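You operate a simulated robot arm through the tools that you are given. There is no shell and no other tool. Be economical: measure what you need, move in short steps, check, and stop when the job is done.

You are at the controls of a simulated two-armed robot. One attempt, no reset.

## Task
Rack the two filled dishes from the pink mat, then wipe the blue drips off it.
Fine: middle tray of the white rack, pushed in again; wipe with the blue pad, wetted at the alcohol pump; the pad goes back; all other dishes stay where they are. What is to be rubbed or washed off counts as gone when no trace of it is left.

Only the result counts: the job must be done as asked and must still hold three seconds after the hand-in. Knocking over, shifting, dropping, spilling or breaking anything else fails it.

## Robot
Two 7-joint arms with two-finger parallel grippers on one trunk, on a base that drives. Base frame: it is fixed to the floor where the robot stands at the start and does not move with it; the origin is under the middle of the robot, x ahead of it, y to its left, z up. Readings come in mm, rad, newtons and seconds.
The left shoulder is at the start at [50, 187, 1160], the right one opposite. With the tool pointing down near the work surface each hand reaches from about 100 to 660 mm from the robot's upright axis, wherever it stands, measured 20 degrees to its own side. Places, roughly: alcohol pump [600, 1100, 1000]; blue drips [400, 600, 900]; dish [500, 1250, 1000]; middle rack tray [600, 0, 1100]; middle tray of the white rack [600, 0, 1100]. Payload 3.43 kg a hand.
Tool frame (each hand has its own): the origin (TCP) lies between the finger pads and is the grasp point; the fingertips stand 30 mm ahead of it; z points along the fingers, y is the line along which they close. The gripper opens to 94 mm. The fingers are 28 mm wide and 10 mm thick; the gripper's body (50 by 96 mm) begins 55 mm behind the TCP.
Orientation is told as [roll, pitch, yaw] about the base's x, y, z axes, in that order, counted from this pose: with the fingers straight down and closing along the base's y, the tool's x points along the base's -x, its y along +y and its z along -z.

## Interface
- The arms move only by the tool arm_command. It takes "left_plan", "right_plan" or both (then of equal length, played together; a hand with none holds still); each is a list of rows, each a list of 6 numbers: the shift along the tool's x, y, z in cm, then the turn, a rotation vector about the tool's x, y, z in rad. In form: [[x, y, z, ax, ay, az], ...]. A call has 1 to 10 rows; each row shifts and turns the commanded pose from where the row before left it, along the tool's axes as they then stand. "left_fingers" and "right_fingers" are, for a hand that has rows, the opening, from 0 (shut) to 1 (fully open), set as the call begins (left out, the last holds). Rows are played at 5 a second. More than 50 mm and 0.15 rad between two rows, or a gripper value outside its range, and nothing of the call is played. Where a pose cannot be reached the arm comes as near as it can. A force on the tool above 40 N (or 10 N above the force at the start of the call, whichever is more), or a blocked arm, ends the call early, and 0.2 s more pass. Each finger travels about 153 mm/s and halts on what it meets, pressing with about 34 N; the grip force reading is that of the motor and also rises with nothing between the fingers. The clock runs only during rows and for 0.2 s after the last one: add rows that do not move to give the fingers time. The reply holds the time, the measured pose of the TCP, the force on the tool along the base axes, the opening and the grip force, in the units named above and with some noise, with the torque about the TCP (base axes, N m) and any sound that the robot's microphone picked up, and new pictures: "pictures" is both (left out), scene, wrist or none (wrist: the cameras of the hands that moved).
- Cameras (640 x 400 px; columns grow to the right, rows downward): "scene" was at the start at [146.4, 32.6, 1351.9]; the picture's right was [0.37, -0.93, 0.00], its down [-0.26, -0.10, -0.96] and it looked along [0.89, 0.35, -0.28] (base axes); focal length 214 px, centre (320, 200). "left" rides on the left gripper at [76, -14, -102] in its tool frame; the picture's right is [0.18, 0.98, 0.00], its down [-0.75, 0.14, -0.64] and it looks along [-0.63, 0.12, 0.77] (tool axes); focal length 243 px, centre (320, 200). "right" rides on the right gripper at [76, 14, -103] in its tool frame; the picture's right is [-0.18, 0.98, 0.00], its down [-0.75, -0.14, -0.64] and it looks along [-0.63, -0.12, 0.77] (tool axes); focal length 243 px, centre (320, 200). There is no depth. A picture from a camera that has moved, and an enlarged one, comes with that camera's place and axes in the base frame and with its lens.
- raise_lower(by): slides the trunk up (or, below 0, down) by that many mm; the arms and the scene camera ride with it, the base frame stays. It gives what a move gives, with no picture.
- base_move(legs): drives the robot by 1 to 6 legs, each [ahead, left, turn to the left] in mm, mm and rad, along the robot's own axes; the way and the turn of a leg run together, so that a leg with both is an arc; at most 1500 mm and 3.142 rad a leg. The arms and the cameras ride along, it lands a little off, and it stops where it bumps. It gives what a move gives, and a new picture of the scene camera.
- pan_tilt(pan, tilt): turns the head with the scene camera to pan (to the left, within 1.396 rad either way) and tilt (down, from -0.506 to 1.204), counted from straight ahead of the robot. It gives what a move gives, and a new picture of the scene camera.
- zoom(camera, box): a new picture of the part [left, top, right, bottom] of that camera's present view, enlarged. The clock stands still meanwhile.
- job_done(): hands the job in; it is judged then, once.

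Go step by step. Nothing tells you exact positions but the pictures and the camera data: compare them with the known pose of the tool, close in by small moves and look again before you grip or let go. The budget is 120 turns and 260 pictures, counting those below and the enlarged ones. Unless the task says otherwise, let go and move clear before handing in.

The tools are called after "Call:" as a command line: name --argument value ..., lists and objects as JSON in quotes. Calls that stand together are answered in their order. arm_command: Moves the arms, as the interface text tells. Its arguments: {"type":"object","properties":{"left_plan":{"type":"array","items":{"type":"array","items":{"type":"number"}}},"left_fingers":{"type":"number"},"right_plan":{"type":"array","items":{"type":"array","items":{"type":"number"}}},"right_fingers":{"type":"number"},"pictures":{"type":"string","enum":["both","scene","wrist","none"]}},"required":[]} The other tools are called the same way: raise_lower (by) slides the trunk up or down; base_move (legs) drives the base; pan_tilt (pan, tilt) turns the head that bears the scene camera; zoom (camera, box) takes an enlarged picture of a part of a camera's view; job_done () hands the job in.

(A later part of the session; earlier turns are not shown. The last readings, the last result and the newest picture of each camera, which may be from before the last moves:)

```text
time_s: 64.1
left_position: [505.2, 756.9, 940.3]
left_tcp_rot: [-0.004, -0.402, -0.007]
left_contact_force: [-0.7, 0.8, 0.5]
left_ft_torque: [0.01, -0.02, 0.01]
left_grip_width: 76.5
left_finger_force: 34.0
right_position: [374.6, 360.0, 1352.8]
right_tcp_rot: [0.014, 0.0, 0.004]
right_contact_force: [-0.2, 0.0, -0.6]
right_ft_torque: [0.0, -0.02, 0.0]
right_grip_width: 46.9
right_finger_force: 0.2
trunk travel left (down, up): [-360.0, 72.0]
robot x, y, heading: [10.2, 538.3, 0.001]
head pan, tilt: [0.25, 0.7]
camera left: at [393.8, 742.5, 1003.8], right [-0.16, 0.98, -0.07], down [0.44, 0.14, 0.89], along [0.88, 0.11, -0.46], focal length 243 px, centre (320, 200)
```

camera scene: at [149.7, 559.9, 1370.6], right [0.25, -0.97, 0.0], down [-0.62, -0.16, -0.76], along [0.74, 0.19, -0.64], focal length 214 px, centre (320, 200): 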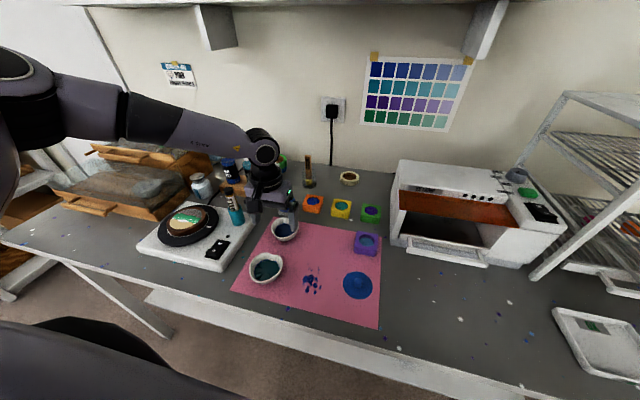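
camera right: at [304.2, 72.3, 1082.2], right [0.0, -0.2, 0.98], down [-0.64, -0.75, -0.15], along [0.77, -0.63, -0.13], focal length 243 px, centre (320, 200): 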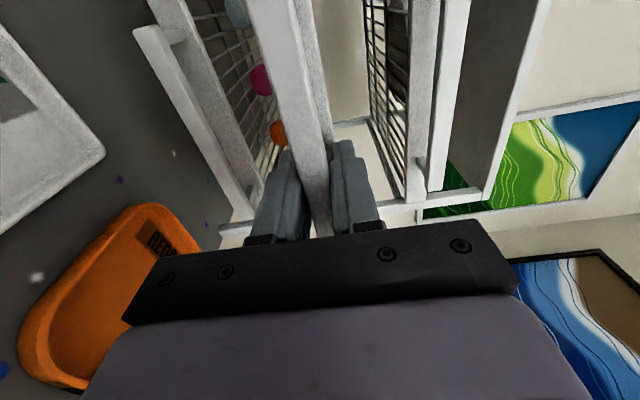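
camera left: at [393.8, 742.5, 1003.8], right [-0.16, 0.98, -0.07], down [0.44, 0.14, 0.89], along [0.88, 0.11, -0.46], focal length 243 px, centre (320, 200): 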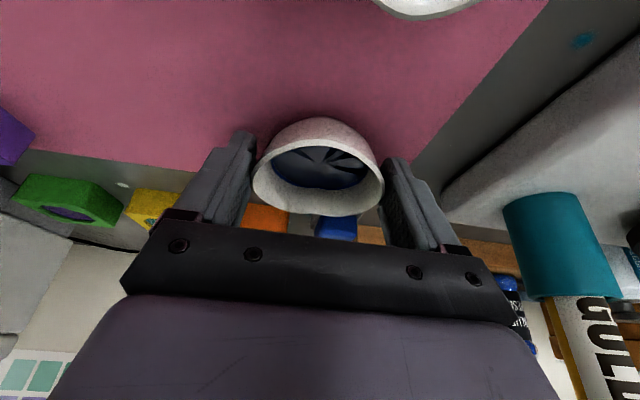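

Gripped at 76.5 mm with 34 N. Lift by the trunk and check.

Call:
raise_lower --by 40

Call:
zoom --camera "left" --box '[140, 60, 520, 300]'

Call:
zoom --camera "scene" --box '[230, 150, 350, 270]'

```text
time_s: 64.9
left_position: [505.3, 756.3, 979.4]
left_tcp_rot: [-0.001, -0.402, -0.007]
left_contact_force: [-0.5, -0.1, -0.1]
left_ft_torque: [-0.02, -0.01, 0.0]
left_grip_width: 56.4
left_finger_force: 0.1
right_position: [373.6, 360.4, 1393.3]
right_tcp_rot: [0.017, 0.0, 0.006]
right_contact_force: [0.2, -1.4, -0.2]
right_ft_torque: [0.0, 0.01, 0.0]
right_grip_width: 47.0
right_finger_force: 0.1
trunk travel left (down, up): [-400.0, 32.0]
robot x, y, heading: [9.7, 537.3, 0.004]
head pan, tilt: [0.25, 0.7]
```

```text
1.67 times, centred on (330, 180) of left
camera zoom: at [393.9, 742.5, 1043.9], right [-0.16, 0.98, -0.07], down [0.44, 0.14, 0.89], along [0.88, 0.11, -0.46], focal length 404 px, centre (303, 233)
```

zoom: 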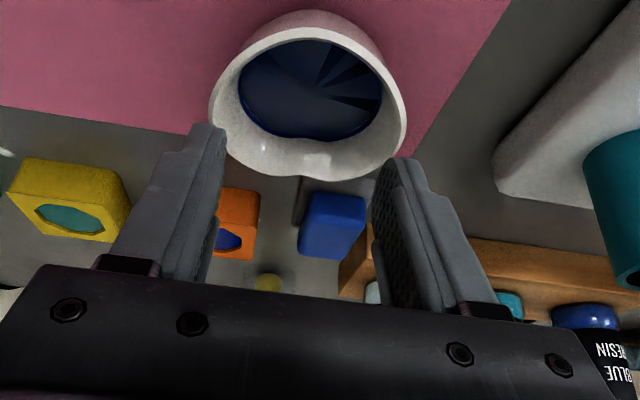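

```text
3.33 times, centred on (290, 210) of scene
camera zoom: at [149.9, 560.0, 1339.6], right [0.25, -0.97, 0.0], down [-0.62, -0.16, -0.76], along [0.74, 0.19, -0.64], focal length 715 px, centre (420, 167)
```

zoom: 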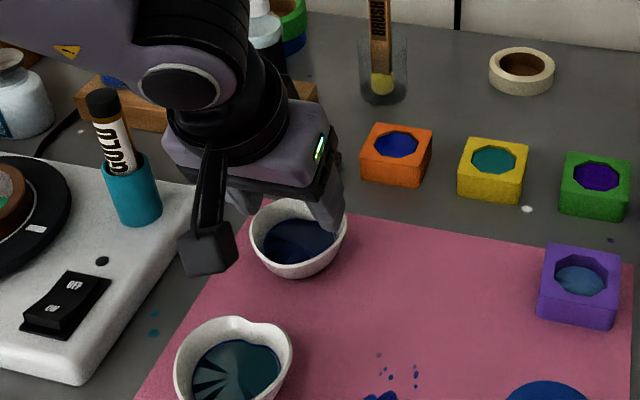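

The dish slipped out but stays upright and unspilled. I'll reopen, go slightly lower, and grip with full closing command.

Call:
arm_command --left_plan '[[-0.4, -0.05, 0.15, 0, 0, 0], [0, 0, 0, 0, 0, 0]]' --left_fingers 1 --pictures "none"

Call:
raise_lower --by -43.5

Call:
zoom --camera "left" --box '[180, 80, 500, 280]'

```text
time_s: 65.5
left_position: [509.5, 755.4, 979.8]
left_tcp_rot: [-0.002, -0.401, -0.008]
left_contact_force: [0.6, -1.1, -1.0]
left_ft_torque: [-0.01, -0.01, -0.02]
left_grip_width: 93.8
left_finger_force: 0.1
right_position: [373.3, 360.0, 1392.4]
right_tcp_rot: [0.016, 0.001, 0.004]
right_contact_force: [-0.6, -0.1, 0.6]
right_ft_torque: [0.01, -0.01, -0.02]
right_grip_width: 47.1
right_finger_force: 0.1
trunk travel left (down, up): [-400.0, 32.0]
robot x, y, heading: [8.1, 542.5, 0.003]
head pan, tilt: [0.25, 0.7]
```

```text
time_s: 66.3
left_position: [509.7, 754.4, 936.3]
left_tcp_rot: [-0.002, -0.402, -0.01]
left_contact_force: [-0.3, -0.4, 0.2]
left_ft_torque: [0.01, -0.01, 0.01]
left_grip_width: 93.8
left_finger_force: 0.0
right_position: [373.5, 359.7, 1350.0]
right_tcp_rot: [0.014, 0.0, 0.003]
right_contact_force: [0.5, -0.5, -1.1]
right_ft_torque: [-0.02, -0.01, 0.0]
right_grip_width: 46.9
right_finger_force: 0.0
trunk travel left (down, up): [-357.0, 75.0]
robot x, y, heading: [7.6, 541.6, -0.003]
head pan, tilt: [0.25, 0.7]
```

```text
2.00 times, centred on (340, 180) of left
camera zoom: at [398.4, 741.7, 1000.9], right [-0.16, 0.98, -0.07], down [0.44, 0.14, 0.89], along [0.88, 0.11, -0.46], focal length 485 px, centre (280, 240)
```

zoom: 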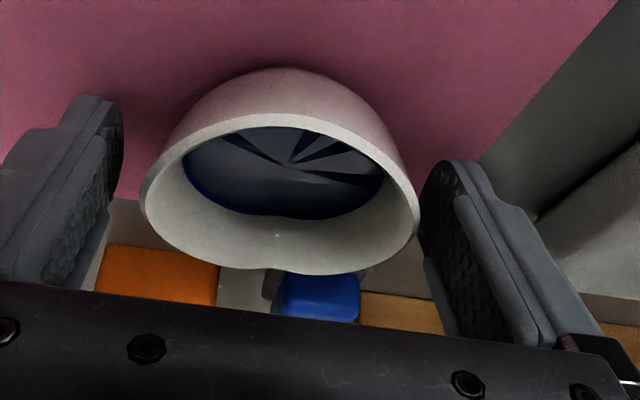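

Aligned well with the widest part. Closing with the full command, then a small test lift.

Call:
arm_command --left_plan '[[0, 0, 0, 0, 0, 0], [0, 0, 0, 0, 0, 0], [0, 0, 0, 0, 0, 0], [0, 0, 0, 0, 0, 0]]' --left_fingers 0 --pictures "none"

Call:
zoom --camera "left" --box '[180, 80, 500, 280]'

Call:
raise_lower --by 12

Call:
zoom --camera "left" --box '[180, 80, 500, 280]'

```text
time_s: 67.3
left_position: [509.8, 755.4, 936.9]
left_tcp_rot: [-0.002, -0.402, -0.009]
left_contact_force: [0.0, 0.9, 0.0]
left_ft_torque: [0.05, 0.0, 0.01]
left_grip_width: 76.2
left_finger_force: 33.8
right_position: [374.3, 359.2, 1348.5]
right_tcp_rot: [0.015, 0.0, 0.005]
right_contact_force: [0.8, 0.0, -0.2]
right_ft_torque: [-0.04, -0.02, 0.04]
right_grip_width: 46.9
right_finger_force: 0.1
trunk travel left (down, up): [-357.0, 75.0]
robot x, y, heading: [4.1, 542.3, -0.004]
head pan, tilt: [0.25, 0.7]
```

```text
2.00 times, centred on (340, 180) of left
camera zoom: at [398.5, 741.8, 1000.9], right [-0.16, 0.98, -0.07], down [0.44, 0.14, 0.89], along [0.88, 0.11, -0.46], focal length 485 px, centre (280, 240)
```

zoom: 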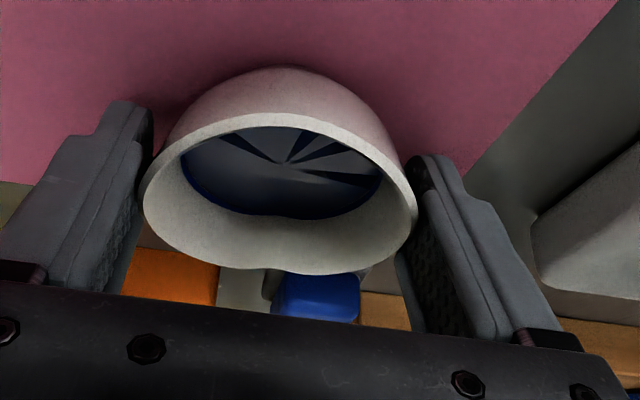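

```text
time_s: 68.0
left_position: [508.7, 756.1, 948.0]
left_tcp_rot: [0.0, -0.402, -0.009]
left_contact_force: [0.7, -0.9, -0.9]
left_ft_torque: [0.01, 0.02, -0.01]
left_grip_width: 76.4
left_finger_force: 34.3
right_position: [374.7, 359.1, 1359.6]
right_tcp_rot: [0.016, 0.001, 0.004]
right_contact_force: [-0.5, -0.4, -0.7]
right_ft_torque: [0.0, 0.02, 0.02]
right_grip_width: 47.0
right_finger_force: 0.1
trunk travel left (down, up): [-369.0, 63.0]
robot x, y, heading: [5.7, 539.3, -0.002]
head pan, tilt: [0.25, 0.7]
```

```text
2.00 times, centred on (340, 180) of left
camera zoom: at [398.6, 741.8, 1012.6], right [-0.16, 0.98, -0.07], down [0.44, 0.14, 0.88], along [0.88, 0.11, -0.46], focal length 485 px, centre (280, 240)
```

zoom: 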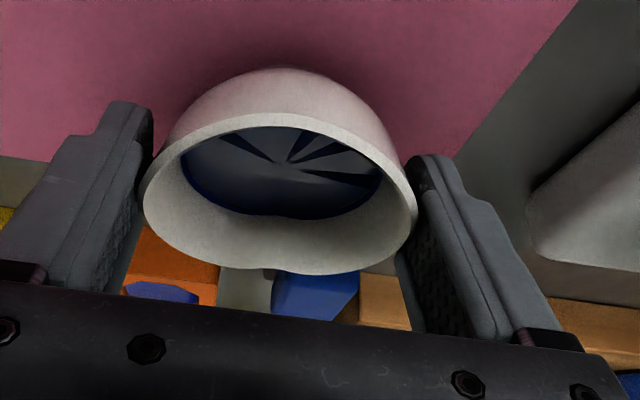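

It holds now. I lift further and check for slip.

Call:
raise_lower --by 30

Call:
zoom --camera "left" --box '[180, 80, 500, 280]'

```text
time_s: 68.7
left_position: [510.6, 756.0, 979.3]
left_tcp_rot: [-0.002, -0.4, -0.01]
left_contact_force: [-0.2, 0.1, -1.1]
left_ft_torque: [-0.03, 0.06, 0.02]
left_grip_width: 76.3
left_finger_force: 33.9
right_position: [374.7, 359.4, 1390.0]
right_tcp_rot: [0.015, 0.0, 0.005]
right_contact_force: [0.1, 0.8, -1.3]
right_ft_torque: [0.01, -0.03, 0.02]
right_grip_width: 47.1
right_finger_force: 0.1
trunk travel left (down, up): [-399.0, 33.0]
robot x, y, heading: [6.3, 541.6, 0.001]
head pan, tilt: [0.25, 0.7]
```

```text
2.00 times, centred on (340, 180) of left
camera zoom: at [398.7, 741.8, 1042.7], right [-0.16, 0.98, -0.07], down [0.44, 0.14, 0.89], along [0.88, 0.11, -0.46], focal length 485 px, centre (280, 240)
```

zoom: 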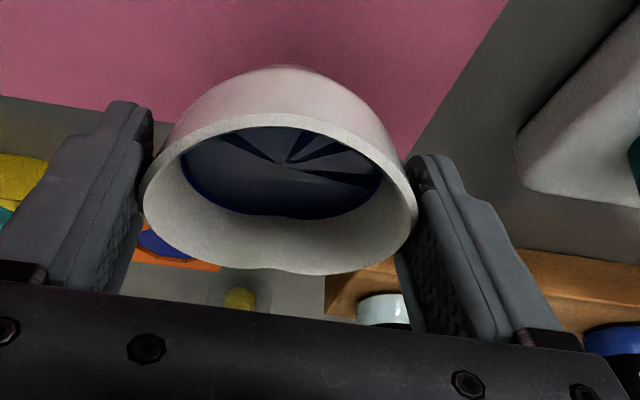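

Holding firmly. I raise and pull the dish back gently before driving to the rack.

Call:
arm_command --left_plan '[[-0.23, 0, -2.07, 0, 0, 0], [-0.23, 0, -2.07, 0, 0, 0], [-0.23, 0, -2.07, 0, 0, 0], [-0.23, 0, -2.07, 0, 0, 0], [-0.23, 0, -2.07, 0, 0, 0], [-0.23, 0, -2.07, 0, 0, 0], [-0.23, 0, -2.07, 0, 0, 0], [-0.23, 0, -2.07, 0, 0, 0], [-0.23, 0, -2.07, 0, 0, 0], [0, 0, 0, 0, 0, 0]]' --pictures "wrist"

```text
time_s: 70.9
left_position: [455.4, 756.9, 1159.2]
left_tcp_rot: [-0.003, -0.401, -0.009]
left_contact_force: [-0.4, 0.1, -0.4]
left_ft_torque: [0.02, 0.0, 0.01]
left_grip_width: 76.6
left_finger_force: 33.6
right_position: [375.0, 358.5, 1390.5]
right_tcp_rot: [0.012, -0.001, 0.006]
right_contact_force: [-0.1, -0.6, 0.6]
right_ft_torque: [0.0, 0.05, 0.03]
right_grip_width: 46.8
right_finger_force: 0.1
trunk travel left (down, up): [-399.0, 33.0]
robot x, y, heading: [7.8, 542.0, 0.002]
head pan, tilt: [0.25, 0.7]
camera left: at [344.9, 742.3, 1223.5], right [-0.16, 0.98, -0.07], down [0.44, 0.14, 0.89], along [0.88, 0.11, -0.46], focal length 243 px, centre (320, 200)
```

left: 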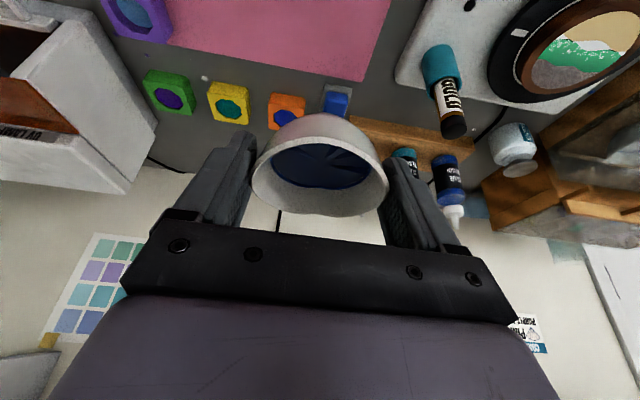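

Now drive: back off 120, then sideways to the rack.

Call:
base_move --legs '[[-120, 0, 0], [0, -800, 0]]'

Call:
pan_tilt --pan 0.35 --tilt 0.5

```text
time_s: 75.2
left_position: [332.5, 119.7, 1159.9]
left_tcp_rot: [-0.005, -0.404, -0.019]
left_contact_force: [0.9, 0.2, -1.3]
left_ft_torque: [-0.05, -0.03, -0.03]
left_grip_width: 76.0
left_finger_force: 34.0
right_position: [248.6, -277.6, 1391.0]
right_tcp_rot: [0.018, 0.002, -0.004]
right_contact_force: [-0.1, 1.2, -0.2]
right_ft_torque: [-0.04, -0.01, 0.0]
right_grip_width: 47.2
right_finger_force: 0.1
trunk travel left (down, up): [-399.0, 33.0]
robot x, y, heading: [-118.4, -93.1, -0.01]
head pan, tilt: [0.25, 0.7]
stopped in leg 2: the robot was blocked; the commanded pose is now the measured one
camera scene: at [24.6, -74.0, 1338.0], right [0.24, -0.97, 0.0], down [-0.63, -0.16, -0.76], along [0.74, 0.18, -0.64], focal length 214 px, centre (320, 200)
```

scene: 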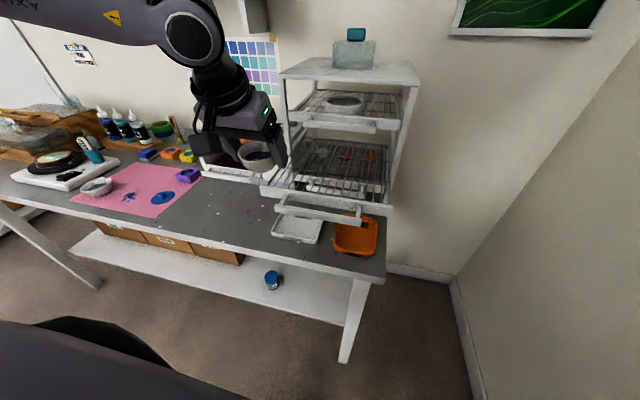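

```text
time_s: 75.9
left_position: [331.5, 116.7, 1159.0]
left_tcp_rot: [0.0, -0.403, -0.017]
left_contact_force: [-0.6, -0.5, -1.0]
left_ft_torque: [-0.01, 0.0, -0.04]
left_grip_width: 76.1
left_finger_force: 33.8
right_position: [247.4, -280.7, 1390.5]
right_tcp_rot: [0.018, -0.001, -0.006]
right_contact_force: [0.0, 0.0, 0.5]
right_ft_torque: [-0.02, 0.0, 0.02]
right_grip_width: 46.8
right_finger_force: 0.0
trunk travel left (down, up): [-399.0, 33.0]
robot x, y, heading: [-117.6, -97.3, -0.004]
head pan, tilt: [0.351, 0.499]
camera scene: at [27.5, -66.3, 1355.8], right [0.34, -0.94, 0.0], down [-0.45, -0.16, -0.88], along [0.83, 0.3, -0.48], focal length 214 px, centre (320, 200)
```

scene: 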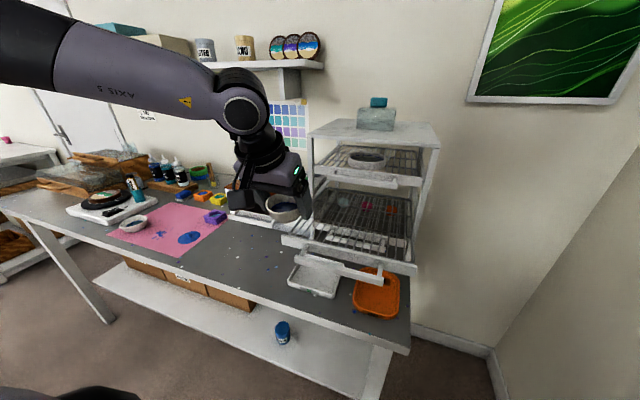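

The base was blocked at y≈-95. I look to the right to see what it met.

Call:
pan_tilt --pan -0.9 --tilt 0.8

Call:
zoom --camera "right" --box '[0, 0, 640, 400]'

```text
time_s: 77.3
left_position: [331.9, 116.9, 1160.4]
left_tcp_rot: [-0.001, -0.404, -0.018]
left_contact_force: [0.2, 0.7, -0.9]
left_ft_torque: [0.01, 0.0, 0.02]
left_grip_width: 76.1
left_finger_force: 34.5
right_position: [247.3, -280.6, 1390.6]
right_tcp_rot: [0.02, 0.0, -0.003]
right_contact_force: [0.3, -0.6, 0.1]
right_ft_torque: [0.0, 0.01, 0.0]
right_grip_width: 47.1
right_finger_force: 0.0
trunk travel left (down, up): [-399.0, 33.0]
robot x, y, heading: [-118.6, -95.5, -0.009]
head pan, tilt: [-0.901, 0.799]
camera scene: at [-8.4, -160.3, 1329.9], right [-0.79, -0.62, 0.0], down [-0.44, 0.56, -0.7], along [0.43, -0.55, -0.72], focal length 214 px, centre (320, 200)
```

scene: 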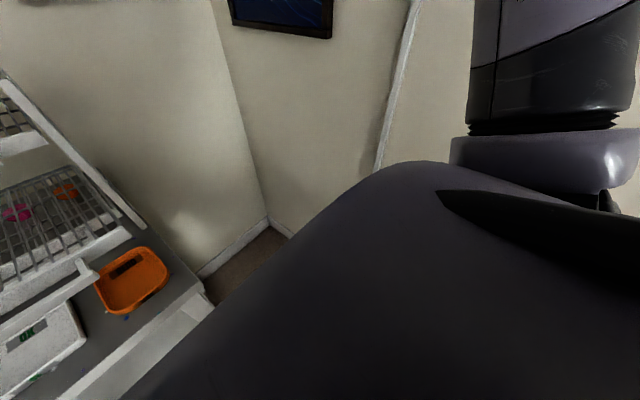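

```text
1.00 times, centred on (320, 200) of right
camera zoom: at [173.2, -267.6, 1492.6], right [0.19, 0.98, 0.02], down [0.75, -0.16, 0.64], along [0.63, -0.11, -0.77], focal length 243 px, centre (320, 200)
```

zoom: 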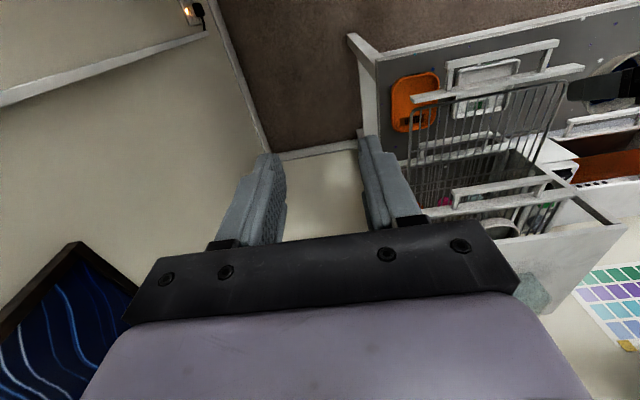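

The right elbow probably met the right wall. I step left 30 mm, then turn the base right by 0.39 rad so the left hand comes over the tray's right half.

Call:
base_move --legs '[[0, 30, 0], [0, 0, -0.38]]'

Call:
pan_tilt --pan 0.2 --tilt 0.55

Call:
arm_command --left_plan '[[0, 0, 0, 0, 0, 0]]' --pictures "wrist"

```text
time_s: 79.3
left_position: [378.6, -33.1, 1160.0]
left_tcp_rot: [0.0, -0.404, -0.395]
left_contact_force: [-0.8, -0.9, -0.8]
left_ft_torque: [0.01, 0.01, 0.02]
left_grip_width: 76.1
left_finger_force: 33.6
right_position: [154.9, -371.7, 1390.3]
right_tcp_rot: [0.019, 0.001, -0.38]
right_contact_force: [-0.4, 0.0, -0.4]
right_ft_torque: [0.0, -0.01, -0.01]
right_grip_width: 46.8
right_finger_force: 0.1
trunk travel left (down, up): [-399.0, 33.0]
robot x, y, heading: [-115.1, -67.1, -0.376]
head pan, tilt: [-0.901, 0.799]
camera scene: at [-39.2, -165.0, 1329.8], right [-0.96, -0.28, 0.0], down [-0.2, 0.69, -0.7], along [0.2, -0.67, -0.72], focal length 214 px, centre (320, 200)
```

scene: 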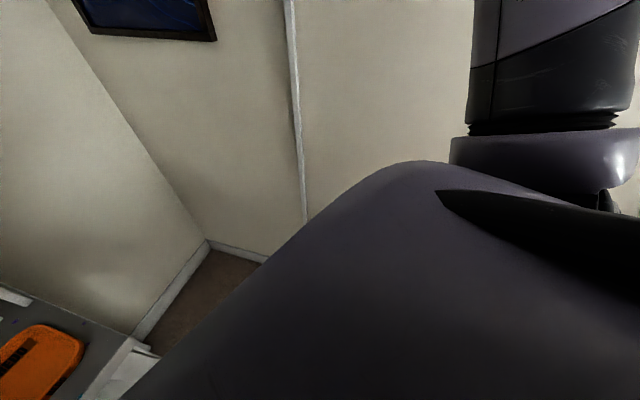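

```text
time_s: 80.6
left_position: [378.2, -32.4, 1159.5]
left_tcp_rot: [0.0, -0.403, -0.393]
left_contact_force: [0.7, 0.6, -0.3]
left_ft_torque: [0.01, 0.0, 0.02]
left_grip_width: 75.9
left_finger_force: 33.7
right_position: [154.3, -371.3, 1391.7]
right_tcp_rot: [0.02, 0.0, -0.38]
right_contact_force: [-0.1, -1.0, 0.1]
right_ft_torque: [0.06, 0.03, -0.02]
right_grip_width: 46.9
right_finger_force: 0.0
trunk travel left (down, up): [-399.0, 33.0]
robot x, y, heading: [-119.1, -61.6, -0.384]
head pan, tilt: [0.201, 0.55]
camera scene: at [26.2, -103.7, 1351.2], right [-0.18, -0.98, 0.0], down [-0.51, 0.09, -0.85], along [0.84, -0.15, -0.52], focal length 214 px, centre (320, 200)
```

scene: 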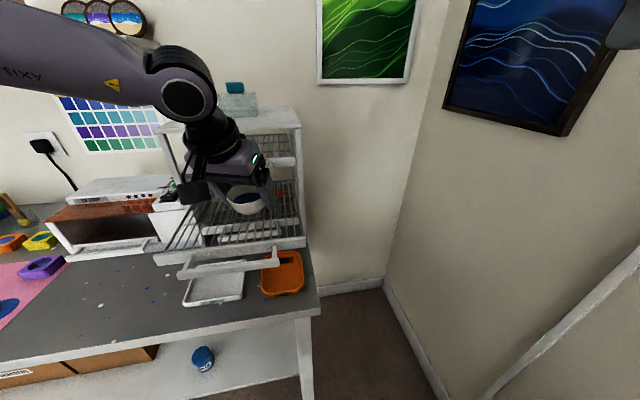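

```text
time_s: 81.0
left_position: [379.2, -32.7, 1159.5]
left_tcp_rot: [0.0, -0.404, -0.394]
left_contact_force: [-0.2, 0.4, -1.0]
left_ft_torque: [-0.03, -0.03, 0.01]
left_grip_width: 76.1
left_finger_force: 33.9
right_position: [154.9, -370.5, 1390.6]
right_tcp_rot: [0.018, 0.0, -0.381]
right_contact_force: [0.1, -0.5, 0.4]
right_ft_torque: [0.02, 0.0, 0.02]
right_grip_width: 47.0
right_finger_force: 0.0
trunk travel left (down, up): [-399.0, 33.0]
robot x, y, heading: [-118.1, -64.3, -0.379]
head pan, tilt: [0.201, 0.55]
camera left: at [269.9, -3.7, 1223.6], right [0.22, 0.97, -0.07], down [0.46, -0.04, 0.89], along [0.86, -0.23, -0.46], focal length 243 px, centre (320, 200)
```

left: 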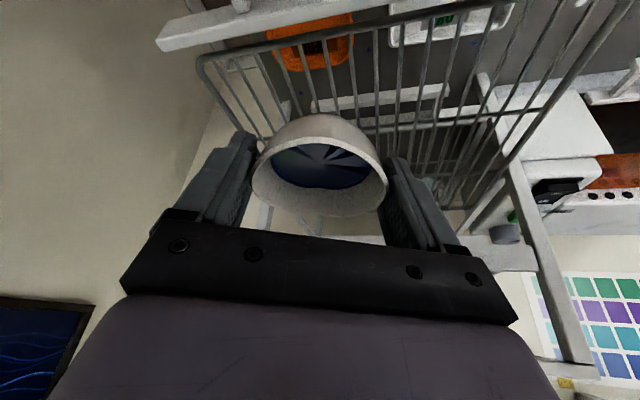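

I zoom to see tray geometry versus the dish.

Call:
zoom --camera "scene" --box '[150, 140, 320, 310]'

Call:
zoom --camera "left" --box '[140, 0, 540, 240]'

```text
2.35 times, centred on (235, 225) of scene
camera zoom: at [26.2, -103.6, 1351.2], right [-0.18, -0.98, 0.0], down [-0.51, 0.09, -0.85], along [0.84, -0.15, -0.52], focal length 505 px, centre (520, 141)
```

zoom: 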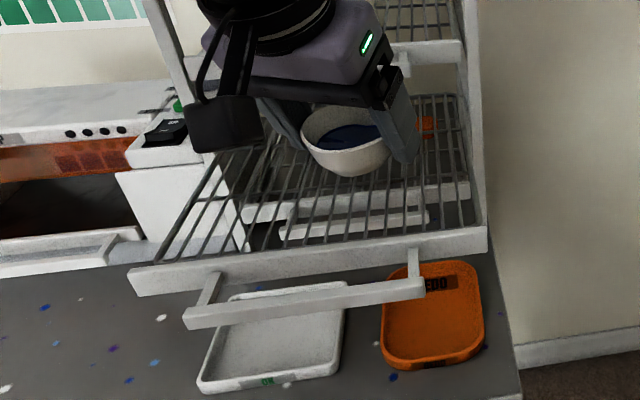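

```text
1.60 times, centred on (340, 120) of left
camera zoom: at [269.9, -3.7, 1223.6], right [0.22, 0.97, -0.07], down [0.46, -0.04, 0.89], along [0.86, -0.23, -0.46], focal length 388 px, centre (288, 328)
```

zoom: 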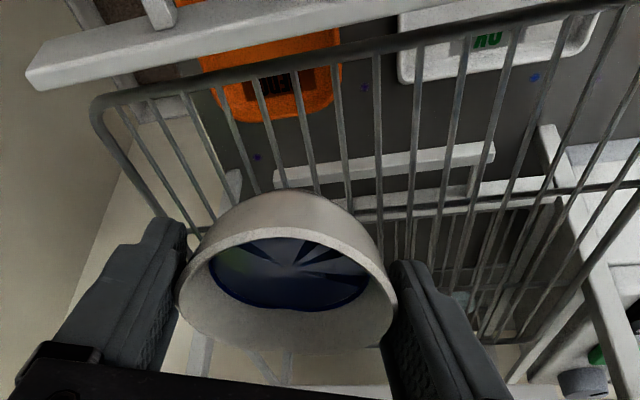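

Tray front is at x≈338, y ±132, grid z≈1070. I shift the dish to about [408, -60] above the grid.

Call:
arm_command --left_plan '[[-1.05, -0.5, 0.45, 0, 0, 0], [-1.05, -0.5, 0.45, 0, 0, 0], [-1.05, -0.5, 0.45, 0, 0, 0], [0, 0, 0, 0, 0, 0]]' --pictures "wrist"

Call:
zoom --camera "scene" --box '[150, 120, 320, 290]'

```text
time_s: 82.0
left_position: [403.6, -60.0, 1158.8]
left_tcp_rot: [0.001, -0.402, -0.394]
left_contact_force: [-0.8, 0.0, -1.0]
left_ft_torque: [0.0, 0.01, 0.02]
left_grip_width: 76.2
left_finger_force: 34.6
right_position: [154.6, -370.5, 1390.6]
right_tcp_rot: [0.019, 0.001, -0.379]
right_contact_force: [0.6, 0.5, 0.1]
right_ft_torque: [0.03, 0.02, -0.01]
right_grip_width: 47.1
right_finger_force: 0.1
trunk travel left (down, up): [-399.0, 33.0]
robot x, y, heading: [-117.9, -66.2, -0.382]
head pan, tilt: [0.201, 0.55]
camera left: at [295.7, -30.9, 1222.6], right [0.22, 0.97, -0.07], down [0.46, -0.04, 0.89], along [0.86, -0.23, -0.46], focal length 243 px, centre (320, 200)
```

left: 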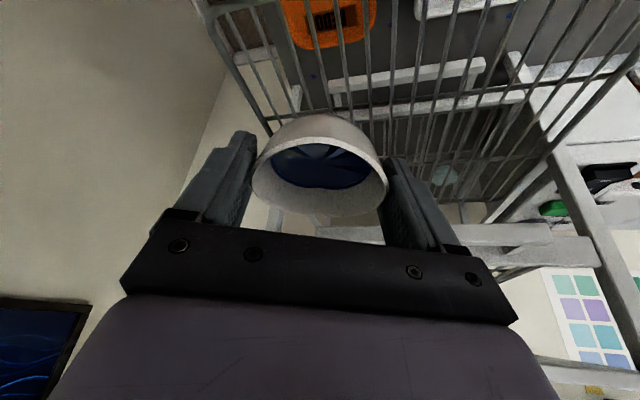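

```text
2.35 times, centred on (235, 205) of scene
camera zoom: at [26.0, -103.5, 1351.3], right [-0.18, -0.98, 0.0], down [-0.51, 0.09, -0.85], along [0.84, -0.15, -0.52], focal length 505 px, centre (520, 188)
```

zoom: 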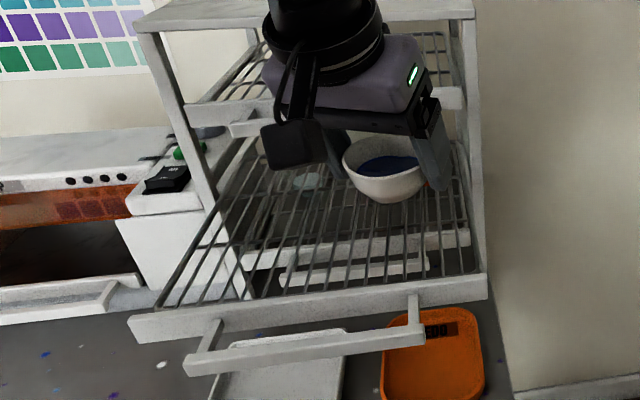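

Clear. Lower with the trunk in steps, watching the force.

Call:
raise_lower --by -34

Call:
zoom --camera "scene" --box '[180, 110, 320, 250]'

```text
time_s: 82.8
left_position: [404.2, -59.4, 1124.1]
left_tcp_rot: [0.002, -0.404, -0.395]
left_contact_force: [-0.2, 0.6, -1.0]
left_ft_torque: [0.0, 0.01, -0.02]
left_grip_width: 76.2
left_finger_force: 34.3
right_position: [155.1, -370.8, 1356.8]
right_tcp_rot: [0.02, 0.0, -0.381]
right_contact_force: [1.3, 0.1, 0.2]
right_ft_torque: [-0.04, 0.0, 0.01]
right_grip_width: 47.1
right_finger_force: 0.0
trunk travel left (down, up): [-365.0, 67.0]
robot x, y, heading: [-116.2, -62.4, -0.382]
head pan, tilt: [0.201, 0.55]
```

```text
2.86 times, centred on (250, 180) of scene
camera zoom: at [26.0, -103.5, 1317.2], right [-0.18, -0.98, 0.0], down [-0.51, 0.09, -0.85], along [0.84, -0.15, -0.52], focal length 613 px, centre (520, 257)
```

zoom: 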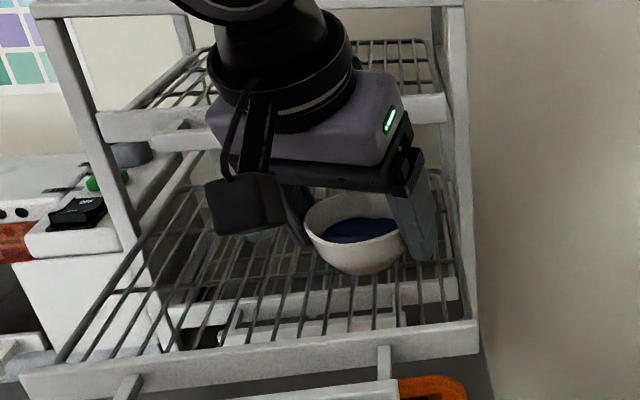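

Call:
raise_lower --by -5

Call:
raise_lower --by -3

Call:
zoom --camera "scene" --box '[190, 120, 310, 220]'

```text
time_s: 83.3
left_position: [402.5, -58.7, 1120.0]
left_tcp_rot: [0.001, -0.404, -0.393]
left_contact_force: [-0.2, 0.8, -0.9]
left_ft_torque: [-0.03, 0.04, 0.0]
left_grip_width: 76.0
left_finger_force: 34.0
right_position: [155.2, -371.3, 1351.6]
right_tcp_rot: [0.019, 0.0, -0.38]
right_contact_force: [0.0, -0.1, 0.6]
right_ft_torque: [0.0, 0.03, 0.01]
right_grip_width: 46.8
right_finger_force: 0.1
trunk travel left (down, up): [-360.0, 72.0]
robot x, y, heading: [-116.6, -64.0, -0.38]
head pan, tilt: [0.201, 0.55]
```

```text
time_s: 83.9
left_position: [405.3, -59.5, 1115.4]
left_tcp_rot: [0.0, -0.404, -0.396]
left_contact_force: [-0.2, 0.6, -0.6]
left_ft_torque: [0.02, -0.01, -0.01]
left_grip_width: 76.1
left_finger_force: 33.8
right_position: [153.9, -370.3, 1348.6]
right_tcp_rot: [0.02, 0.0, -0.381]
right_contact_force: [-0.5, 0.5, 0.1]
right_ft_torque: [-0.02, 0.0, 0.01]
right_grip_width: 46.8
right_finger_force: 0.0
trunk travel left (down, up): [-357.0, 75.0]
robot x, y, heading: [-119.5, -65.3, -0.38]
head pan, tilt: [0.201, 0.55]
```

```text
4.00 times, centred on (250, 170) of scene
camera zoom: at [26.1, -103.6, 1309.2], right [-0.18, -0.98, 0.0], down [-0.51, 0.09, -0.85], along [0.84, -0.15, -0.52], focal length 858 px, centre (600, 320)
```

zoom: 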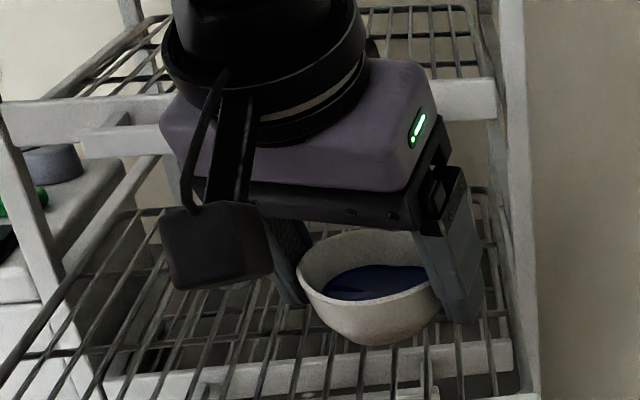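

No contact yet; continue lowering in small steps.

Call:
raise_lower --by -3

Call:
raise_lower --by -3

```text
time_s: 84.4
left_position: [404.3, -59.2, 1113.5]
left_tcp_rot: [0.0, -0.405, -0.396]
left_contact_force: [0.1, 1.1, -0.9]
left_ft_torque: [-0.01, 0.0, 0.0]
left_grip_width: 76.3
left_finger_force: 33.7
right_position: [154.8, -371.3, 1346.3]
right_tcp_rot: [0.02, -0.001, -0.38]
right_contact_force: [0.7, 0.5, 1.0]
right_ft_torque: [-0.01, -0.01, 0.01]
right_grip_width: 46.9
right_finger_force: 0.1
trunk travel left (down, up): [-354.0, 78.0]
robot x, y, heading: [-121.3, -66.1, -0.377]
head pan, tilt: [0.201, 0.55]
```

```text
time_s: 84.9
left_position: [404.8, -59.1, 1109.2]
left_tcp_rot: [0.001, -0.404, -0.394]
left_contact_force: [1.5, -0.2, -0.4]
left_ft_torque: [-0.02, 0.04, 0.0]
left_grip_width: 76.0
left_finger_force: 34.2
right_position: [154.0, -370.3, 1342.0]
right_tcp_rot: [0.02, 0.001, -0.382]
right_contact_force: [-0.1, 0.4, 0.5]
right_ft_torque: [-0.04, 0.03, -0.04]
right_grip_width: 47.0
right_finger_force: 0.0
trunk travel left (down, up): [-351.0, 81.0]
robot x, y, heading: [-119.7, -60.2, -0.381]
head pan, tilt: [0.201, 0.55]
```

Call:
raise_lower --by -3

Call:
zoom --camera "scene" --box '[190, 110, 310, 210]'

Call:
zoom --camera "left" --box '[180, 40, 500, 240]'

```text
time_s: 85.4
left_position: [404.5, -59.7, 1106.8]
left_tcp_rot: [-0.001, -0.402, -0.394]
left_contact_force: [0.0, 0.5, -1.3]
left_ft_torque: [0.02, 0.0, 0.02]
left_grip_width: 76.2
left_finger_force: 33.4
right_position: [154.5, -370.7, 1340.7]
right_tcp_rot: [0.019, 0.001, -0.381]
right_contact_force: [0.8, -0.3, -0.4]
right_ft_torque: [-0.02, 0.04, 0.03]
right_grip_width: 46.9
right_finger_force: 0.1
trunk travel left (down, up): [-348.0, 84.0]
robot x, y, heading: [-116.3, -65.1, -0.382]
head pan, tilt: [0.201, 0.55]
```

```text
4.00 times, centred on (250, 160) of scene
camera zoom: at [26.1, -103.6, 1300.2], right [-0.18, -0.98, 0.0], down [-0.51, 0.09, -0.85], along [0.84, -0.15, -0.52], focal length 858 px, centre (600, 360)
```

zoom: 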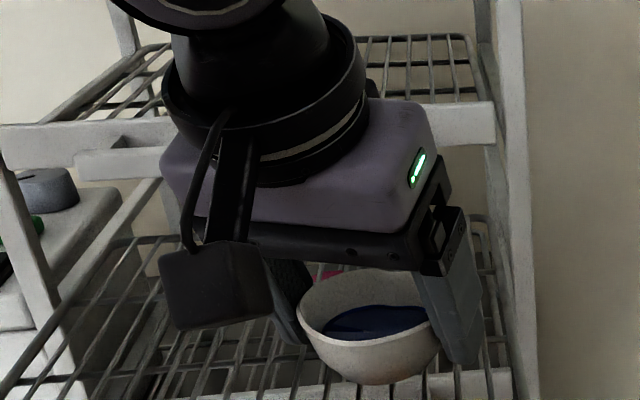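

```text
2.00 times, centred on (340, 140) of left
camera zoom: at [295.8, -30.8, 1171.5], right [0.22, 0.97, -0.07], down [0.46, -0.04, 0.89], along [0.86, -0.23, -0.46], focal length 485 px, centre (280, 320)
```

zoom: 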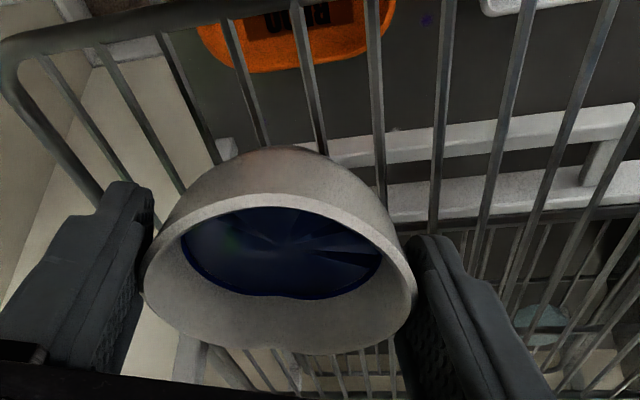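

Call:
raise_lower --by -3

Call:
raise_lower --by -3

```text
time_s: 86.0
left_position: [404.3, -59.3, 1104.3]
left_tcp_rot: [0.0, -0.403, -0.396]
left_contact_force: [0.4, -0.1, -1.0]
left_ft_torque: [0.0, 0.01, 0.02]
left_grip_width: 76.1
left_finger_force: 34.0
right_position: [154.3, -370.7, 1336.4]
right_tcp_rot: [0.02, -0.001, -0.381]
right_contact_force: [0.0, 0.5, 0.4]
right_ft_torque: [0.04, 0.02, 0.02]
right_grip_width: 46.9
right_finger_force: 0.0
trunk travel left (down, up): [-344.0, 87.0]
robot x, y, heading: [-121.8, -65.1, -0.381]
head pan, tilt: [0.201, 0.55]
```

```text
time_s: 86.5
left_position: [404.0, -59.4, 1102.0]
left_tcp_rot: [0.0, -0.404, -0.394]
left_contact_force: [-0.5, 1.2, 0.6]
left_ft_torque: [0.04, 0.0, 0.0]
left_grip_width: 76.2
left_finger_force: 33.9
right_position: [153.9, -370.5, 1334.2]
right_tcp_rot: [0.018, 0.001, -0.379]
right_contact_force: [0.2, 0.3, 0.0]
right_ft_torque: [-0.03, 0.0, -0.06]
right_grip_width: 46.9
right_finger_force: 0.1
trunk travel left (down, up): [-342.0, 90.0]
robot x, y, heading: [-117.8, -64.2, -0.379]
head pan, tilt: [0.201, 0.55]
```

Call:
raise_lower --by -2

Call:
arm_command --left_plan '[[0, 0, 0, 0, 0, 0]]' --pictures "none"

```text
time_s: 87.0
left_position: [405.1, -59.5, 1102.2]
left_tcp_rot: [-0.002, -0.408, -0.393]
left_contact_force: [0.8, 3.1, 11.6]
left_ft_torque: [0.11, 0.13, -0.04]
left_grip_width: 75.8
left_finger_force: 33.9
right_position: [154.4, -370.2, 1332.8]
right_tcp_rot: [0.019, -0.001, -0.381]
right_contact_force: [0.5, 0.1, -0.3]
right_ft_torque: [-0.02, 0.02, -0.01]
right_grip_width: 46.9
right_finger_force: 0.1
trunk travel left (down, up): [-340.0, 92.0]
robot x, y, heading: [-116.9, -66.4, -0.381]
head pan, tilt: [0.201, 0.55]
```

```text
time_s: 87.4
left_position: [403.2, -59.1, 1100.7]
left_tcp_rot: [-0.002, -0.409, -0.395]
left_contact_force: [-0.6, 3.1, 16.5]
left_ft_torque: [0.11, 0.17, -0.04]
left_grip_width: 76.2
left_finger_force: 33.5
right_position: [152.2, -369.7, 1331.8]
right_tcp_rot: [0.02, 0.001, -0.38]
right_contact_force: [0.2, -0.1, -0.3]
right_ft_torque: [-0.02, -0.03, 0.0]
right_grip_width: 47.0
right_finger_force: 0.1
trunk travel left (down, up): [-340.0, 92.0]
robot x, y, heading: [-120.7, -63.6, -0.38]
head pan, tilt: [0.201, 0.55]
```

Contact reached. I ease 1.5 mm up and release.

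Call:
raise_lower --by 1.5

Call:
arm_command --left_plan '[[0, 0, 0, 0, 0, 0], [0, 0, 0, 0, 0, 0]]' --left_fingers 0.97 --pictures "wrist"

Call:
zoom --camera "left" --box '[180, 40, 500, 240]'

```text
time_s: 87.9
left_position: [404.1, -58.7, 1102.6]
left_tcp_rot: [0.0, -0.405, -0.394]
left_contact_force: [-0.4, 0.7, 12.8]
left_ft_torque: [0.0, 0.0, -0.04]
left_grip_width: 76.0
left_finger_force: 33.6
right_position: [154.5, -370.9, 1334.3]
right_tcp_rot: [0.019, 0.0, -0.382]
right_contact_force: [1.0, -0.9, 0.2]
right_ft_torque: [0.02, 0.0, -0.01]
right_grip_width: 47.0
right_finger_force: 0.1
trunk travel left (down, up): [-341.0, 91.0]
robot x, y, heading: [-118.2, -62.5, -0.385]
head pan, tilt: [0.201, 0.55]
```

```text
time_s: 88.5
left_position: [404.0, -59.8, 1099.8]
left_tcp_rot: [-0.001, -0.403, -0.393]
left_contact_force: [-0.9, 0.1, -0.1]
left_ft_torque: [0.01, -0.02, -0.02]
left_grip_width: 91.1
left_finger_force: 0.1
right_position: [155.2, -370.4, 1332.9]
right_tcp_rot: [0.02, -0.001, -0.38]
right_contact_force: [-0.8, -0.8, 0.4]
right_ft_torque: [0.03, -0.01, 0.01]
right_grip_width: 46.8
right_finger_force: 0.1
trunk travel left (down, up): [-341.0, 91.0]
robot x, y, heading: [-114.8, -62.8, -0.38]
head pan, tilt: [0.201, 0.55]
camera left: at [295.7, -30.8, 1164.5], right [0.22, 0.97, -0.07], down [0.46, -0.04, 0.89], along [0.86, -0.23, -0.46], focal length 243 px, centre (320, 200)
```

left: 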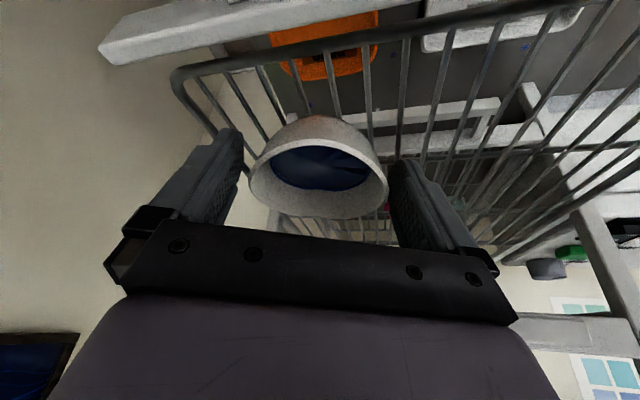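

```text
2.00 times, centred on (340, 140) of left
camera zoom: at [295.7, -30.8, 1164.5], right [0.22, 0.97, -0.07], down [0.46, -0.04, 0.89], along [0.86, -0.23, -0.46], focal length 485 px, centre (280, 320)
```

zoom: 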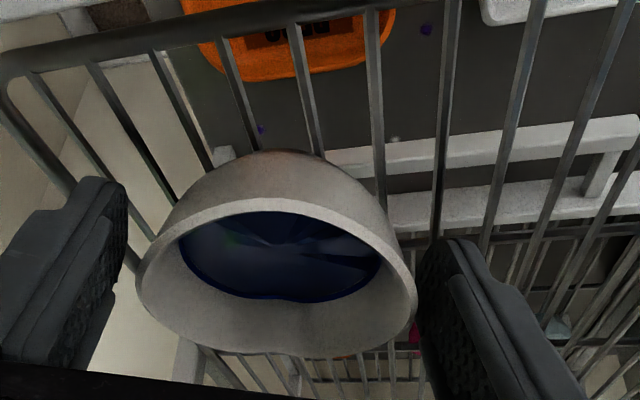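

Released. I center a touch and rise straight up.

Call:
arm_command --left_plan '[[0, 0.25, 0, 0, 0, 0]]' --left_fingers 1 --pictures "none"

Call:
raise_lower --by 88

Call:
zoom --camera "scene" --box '[140, 100, 340, 300]'

```text
time_s: 88.9
left_position: [405.4, -57.6, 1099.7]
left_tcp_rot: [0.001, -0.404, -0.395]
left_contact_force: [0.2, 0.3, 0.2]
left_ft_torque: [0.01, 0.01, 0.0]
left_grip_width: 93.9
left_finger_force: 0.1
right_position: [154.9, -369.7, 1333.1]
right_tcp_rot: [0.019, -0.001, -0.382]
right_contact_force: [0.1, 0.5, 0.0]
right_ft_torque: [-0.01, -0.03, 0.0]
right_grip_width: 46.8
right_finger_force: 0.0
trunk travel left (down, up): [-341.0, 91.0]
robot x, y, heading: [-115.2, -65.7, -0.383]
head pan, tilt: [0.201, 0.55]
```

```text
time_s: 90.1
left_position: [404.9, -57.5, 1187.6]
left_tcp_rot: [0.001, -0.403, -0.395]
left_contact_force: [0.2, 0.3, 0.5]
left_ft_torque: [0.03, 0.0, -0.01]
left_grip_width: 94.2
left_finger_force: 0.0
right_position: [154.5, -370.3, 1421.8]
right_tcp_rot: [0.019, 0.002, -0.381]
right_contact_force: [-0.2, -0.2, 0.1]
right_ft_torque: [-0.02, 0.0, 0.03]
right_grip_width: 46.7
right_finger_force: 0.0
trunk travel left (down, up): [-429.0, 3.0]
robot x, y, heading: [-116.2, -66.0, -0.381]
head pan, tilt: [0.201, 0.55]
```

```text
2.00 times, centred on (240, 200) of scene
camera zoom: at [26.3, -103.6, 1381.7], right [-0.18, -0.98, 0.0], down [-0.51, 0.09, -0.85], along [0.84, -0.15, -0.52], focal length 429 px, centre (480, 200)
```

zoom: 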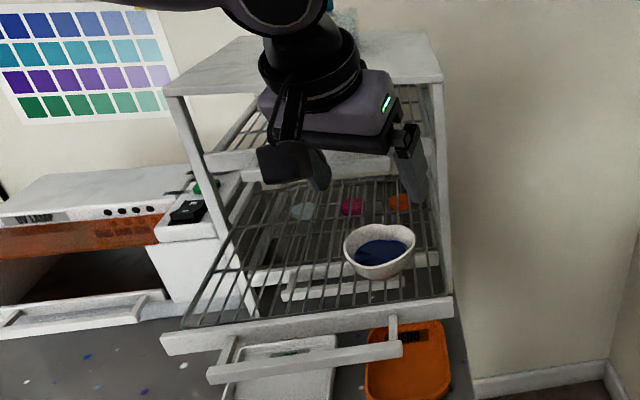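

The dish stands well on the middle tray. Now I turn back and drive to fetch the front dish.

Call:
base_move --legs '[[0, 0, 0.381], [0, 610, 0]]'

Call:
pan_tilt --pan 0.25 --tilt 0.75

Call:
arm_command --left_plan '[[0, 0, 0, 0, 0, 0]]' --pictures "wrist"

```text
time_s: 94.7
left_position: [376.5, 730.2, 1188.6]
left_tcp_rot: [-0.004, -0.403, -0.03]
left_contact_force: [0.5, 0.1, 0.4]
left_ft_torque: [-0.02, 0.05, 0.01]
left_grip_width: 94.0
left_finger_force: 0.0
right_position: [254.2, 348.8, 1422.2]
right_tcp_rot: [0.019, 0.0, -0.016]
right_contact_force: [-0.5, 0.3, 0.1]
right_ft_torque: [-0.02, -0.01, -0.04]
right_grip_width: 47.2
right_finger_force: 0.1
trunk travel left (down, up): [-429.0, 3.0]
robot x, y, heading: [-107.3, 537.6, -0.019]
head pan, tilt: [0.201, 0.55]
camera scene: at [38.9, 552.2, 1381.7], right [0.18, -0.98, 0.0], down [-0.51, -0.1, -0.85], along [0.84, 0.16, -0.52], focal length 214 px, centre (320, 200)
```

scene: 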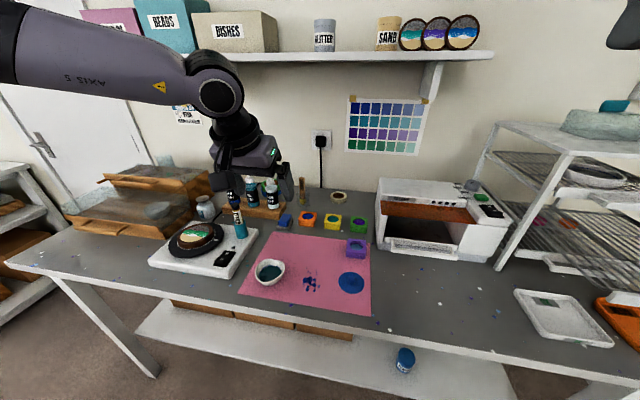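

```text
time_s: 95.4
left_position: [378.4, 731.5, 1189.2]
left_tcp_rot: [0.0, -0.404, -0.029]
left_contact_force: [-0.2, 0.4, 0.0]
left_ft_torque: [0.02, 0.02, 0.0]
left_grip_width: 93.9
left_finger_force: 0.0
right_position: [254.0, 347.1, 1421.5]
right_tcp_rot: [0.02, 0.001, -0.019]
right_contact_force: [-0.1, -0.9, -0.7]
right_ft_torque: [0.0, -0.02, -0.03]
right_grip_width: 46.9
right_finger_force: 0.2
trunk travel left (down, up): [-429.0, 3.0]
robot x, y, heading: [-103.0, 538.6, -0.018]
head pan, tilt: [0.25, 0.75]
camera scene: at [31.3, 554.4, 1364.4], right [0.23, -0.97, 0.0], down [-0.66, -0.16, -0.73], along [0.71, 0.17, -0.68], focal length 214 px, centre (320, 200)
```

scene: 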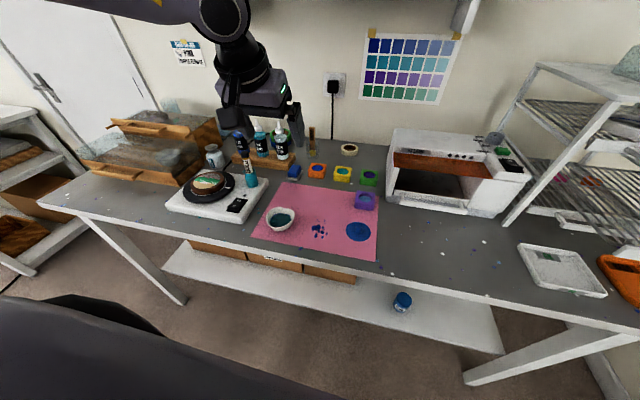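

```text
time_s: 95.8
left_position: [378.1, 730.1, 1189.1]
left_tcp_rot: [0.0, -0.402, -0.028]
left_contact_force: [0.8, -0.3, 0.9]
left_ft_torque: [0.01, 0.01, 0.0]
left_grip_width: 93.7
left_finger_force: 0.1
right_position: [254.8, 348.4, 1422.1]
right_tcp_rot: [0.02, 0.001, -0.017]
right_contact_force: [-0.5, -0.8, 0.4]
right_ft_torque: [-0.03, 0.01, 0.0]
right_grip_width: 47.1
right_finger_force: 0.1
trunk travel left (down, up): [-429.0, 3.0]
robot x, y, heading: [-109.0, 535.4, -0.019]
head pan, tilt: [0.25, 0.75]
camera left: at [265.4, 718.9, 1252.9], right [-0.14, 0.99, -0.07], down [0.45, 0.13, 0.89], along [0.88, 0.09, -0.46], focal length 243 px, centre (320, 200)
```

left: 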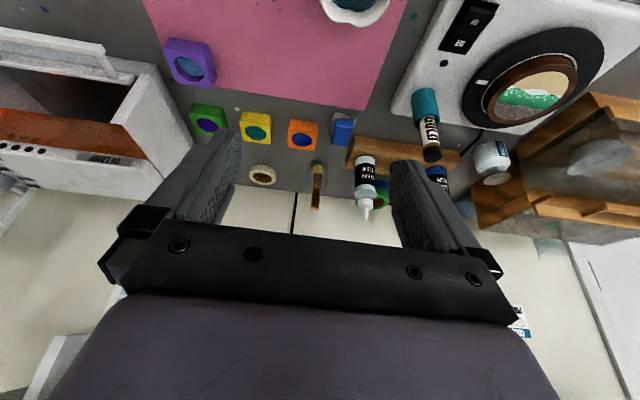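

Correct heading and lateral offset, then lower the trunk.

Call:
base_move --legs '[[0, 15, 0.019]]'

Call:
raise_lower --by -180

Call:
arm_command --left_plan '[[0, 0, 0, 0, 0, 0]]' --pictures "wrist"

```text
time_s: 96.6
left_position: [372.6, 754.9, 1188.9]
left_tcp_rot: [0.0, -0.404, -0.013]
left_contact_force: [-0.5, -0.1, -1.1]
left_ft_torque: [0.0, -0.02, -0.01]
left_grip_width: 93.9
left_finger_force: 0.1
right_position: [257.9, 370.7, 1422.2]
right_tcp_rot: [0.02, 0.002, 0.003]
right_contact_force: [0.1, -0.3, 0.1]
right_ft_torque: [-0.01, -0.03, -0.01]
right_grip_width: 46.9
right_finger_force: 0.2
trunk travel left (down, up): [-429.0, 3.0]
robot x, y, heading: [-110.9, 554.1, 0.004]
head pan, tilt: [0.25, 0.75]
camera scene: at [31.0, 572.4, 1364.4], right [0.25, -0.97, 0.0], down [-0.66, -0.17, -0.73], along [0.71, 0.18, -0.68], focal length 214 px, centre (320, 200)
```

scene: 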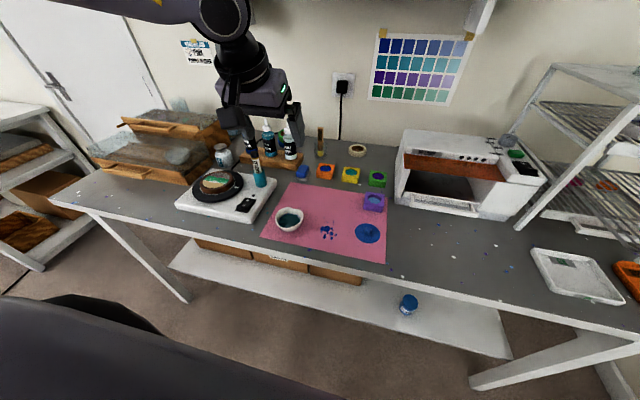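

```text
time_s: 98.6
left_position: [374.1, 753.8, 1008.9]
left_tcp_rot: [-0.001, -0.402, -0.012]
left_contact_force: [0.0, 0.6, 1.4]
left_ft_torque: [0.02, 0.0, -0.04]
left_grip_width: 93.9
left_finger_force: 0.1
right_position: [258.8, 370.0, 1241.1]
right_tcp_rot: [0.02, 0.0, 0.001]
right_contact_force: [0.6, 0.5, -0.9]
right_ft_torque: [0.03, -0.04, 0.03]
right_grip_width: 47.0
right_finger_force: 0.1
trunk travel left (down, up): [-249.0, 183.0]
robot x, y, heading: [-111.7, 550.6, 0.001]
head pan, tilt: [0.25, 0.75]
```

```text
time_s: 99.0
left_position: [373.5, 754.1, 1009.1]
left_tcp_rot: [0.0, -0.404, -0.011]
left_contact_force: [-0.2, -0.5, 0.7]
left_ft_torque: [-0.02, 0.01, 0.01]
left_grip_width: 94.0
left_finger_force: 0.1
right_position: [257.8, 370.7, 1241.7]
right_tcp_rot: [0.019, -0.001, 0.003]
right_contact_force: [-0.1, 0.2, -0.1]
right_ft_torque: [0.01, 0.0, 0.01]
right_grip_width: 46.9
right_finger_force: 0.1
trunk travel left (down, up): [-249.0, 183.0]
robot x, y, heading: [-108.1, 552.3, -0.001]
head pan, tilt: [0.25, 0.75]
camera left: at [262.0, 740.7, 1072.9], right [-0.16, 0.98, -0.07], down [0.44, 0.14, 0.89], along [0.88, 0.11, -0.46], focal length 243 px, centre (320, 200)
```

left: 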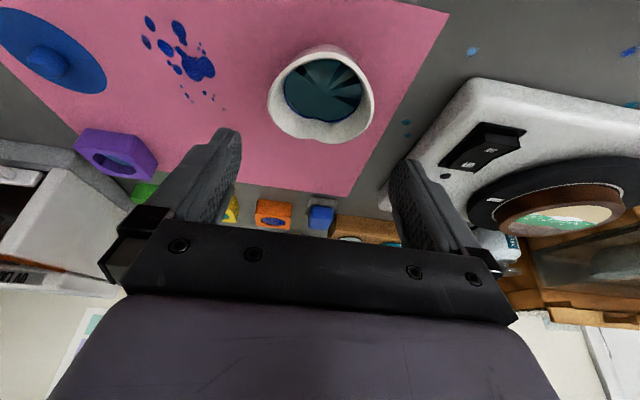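

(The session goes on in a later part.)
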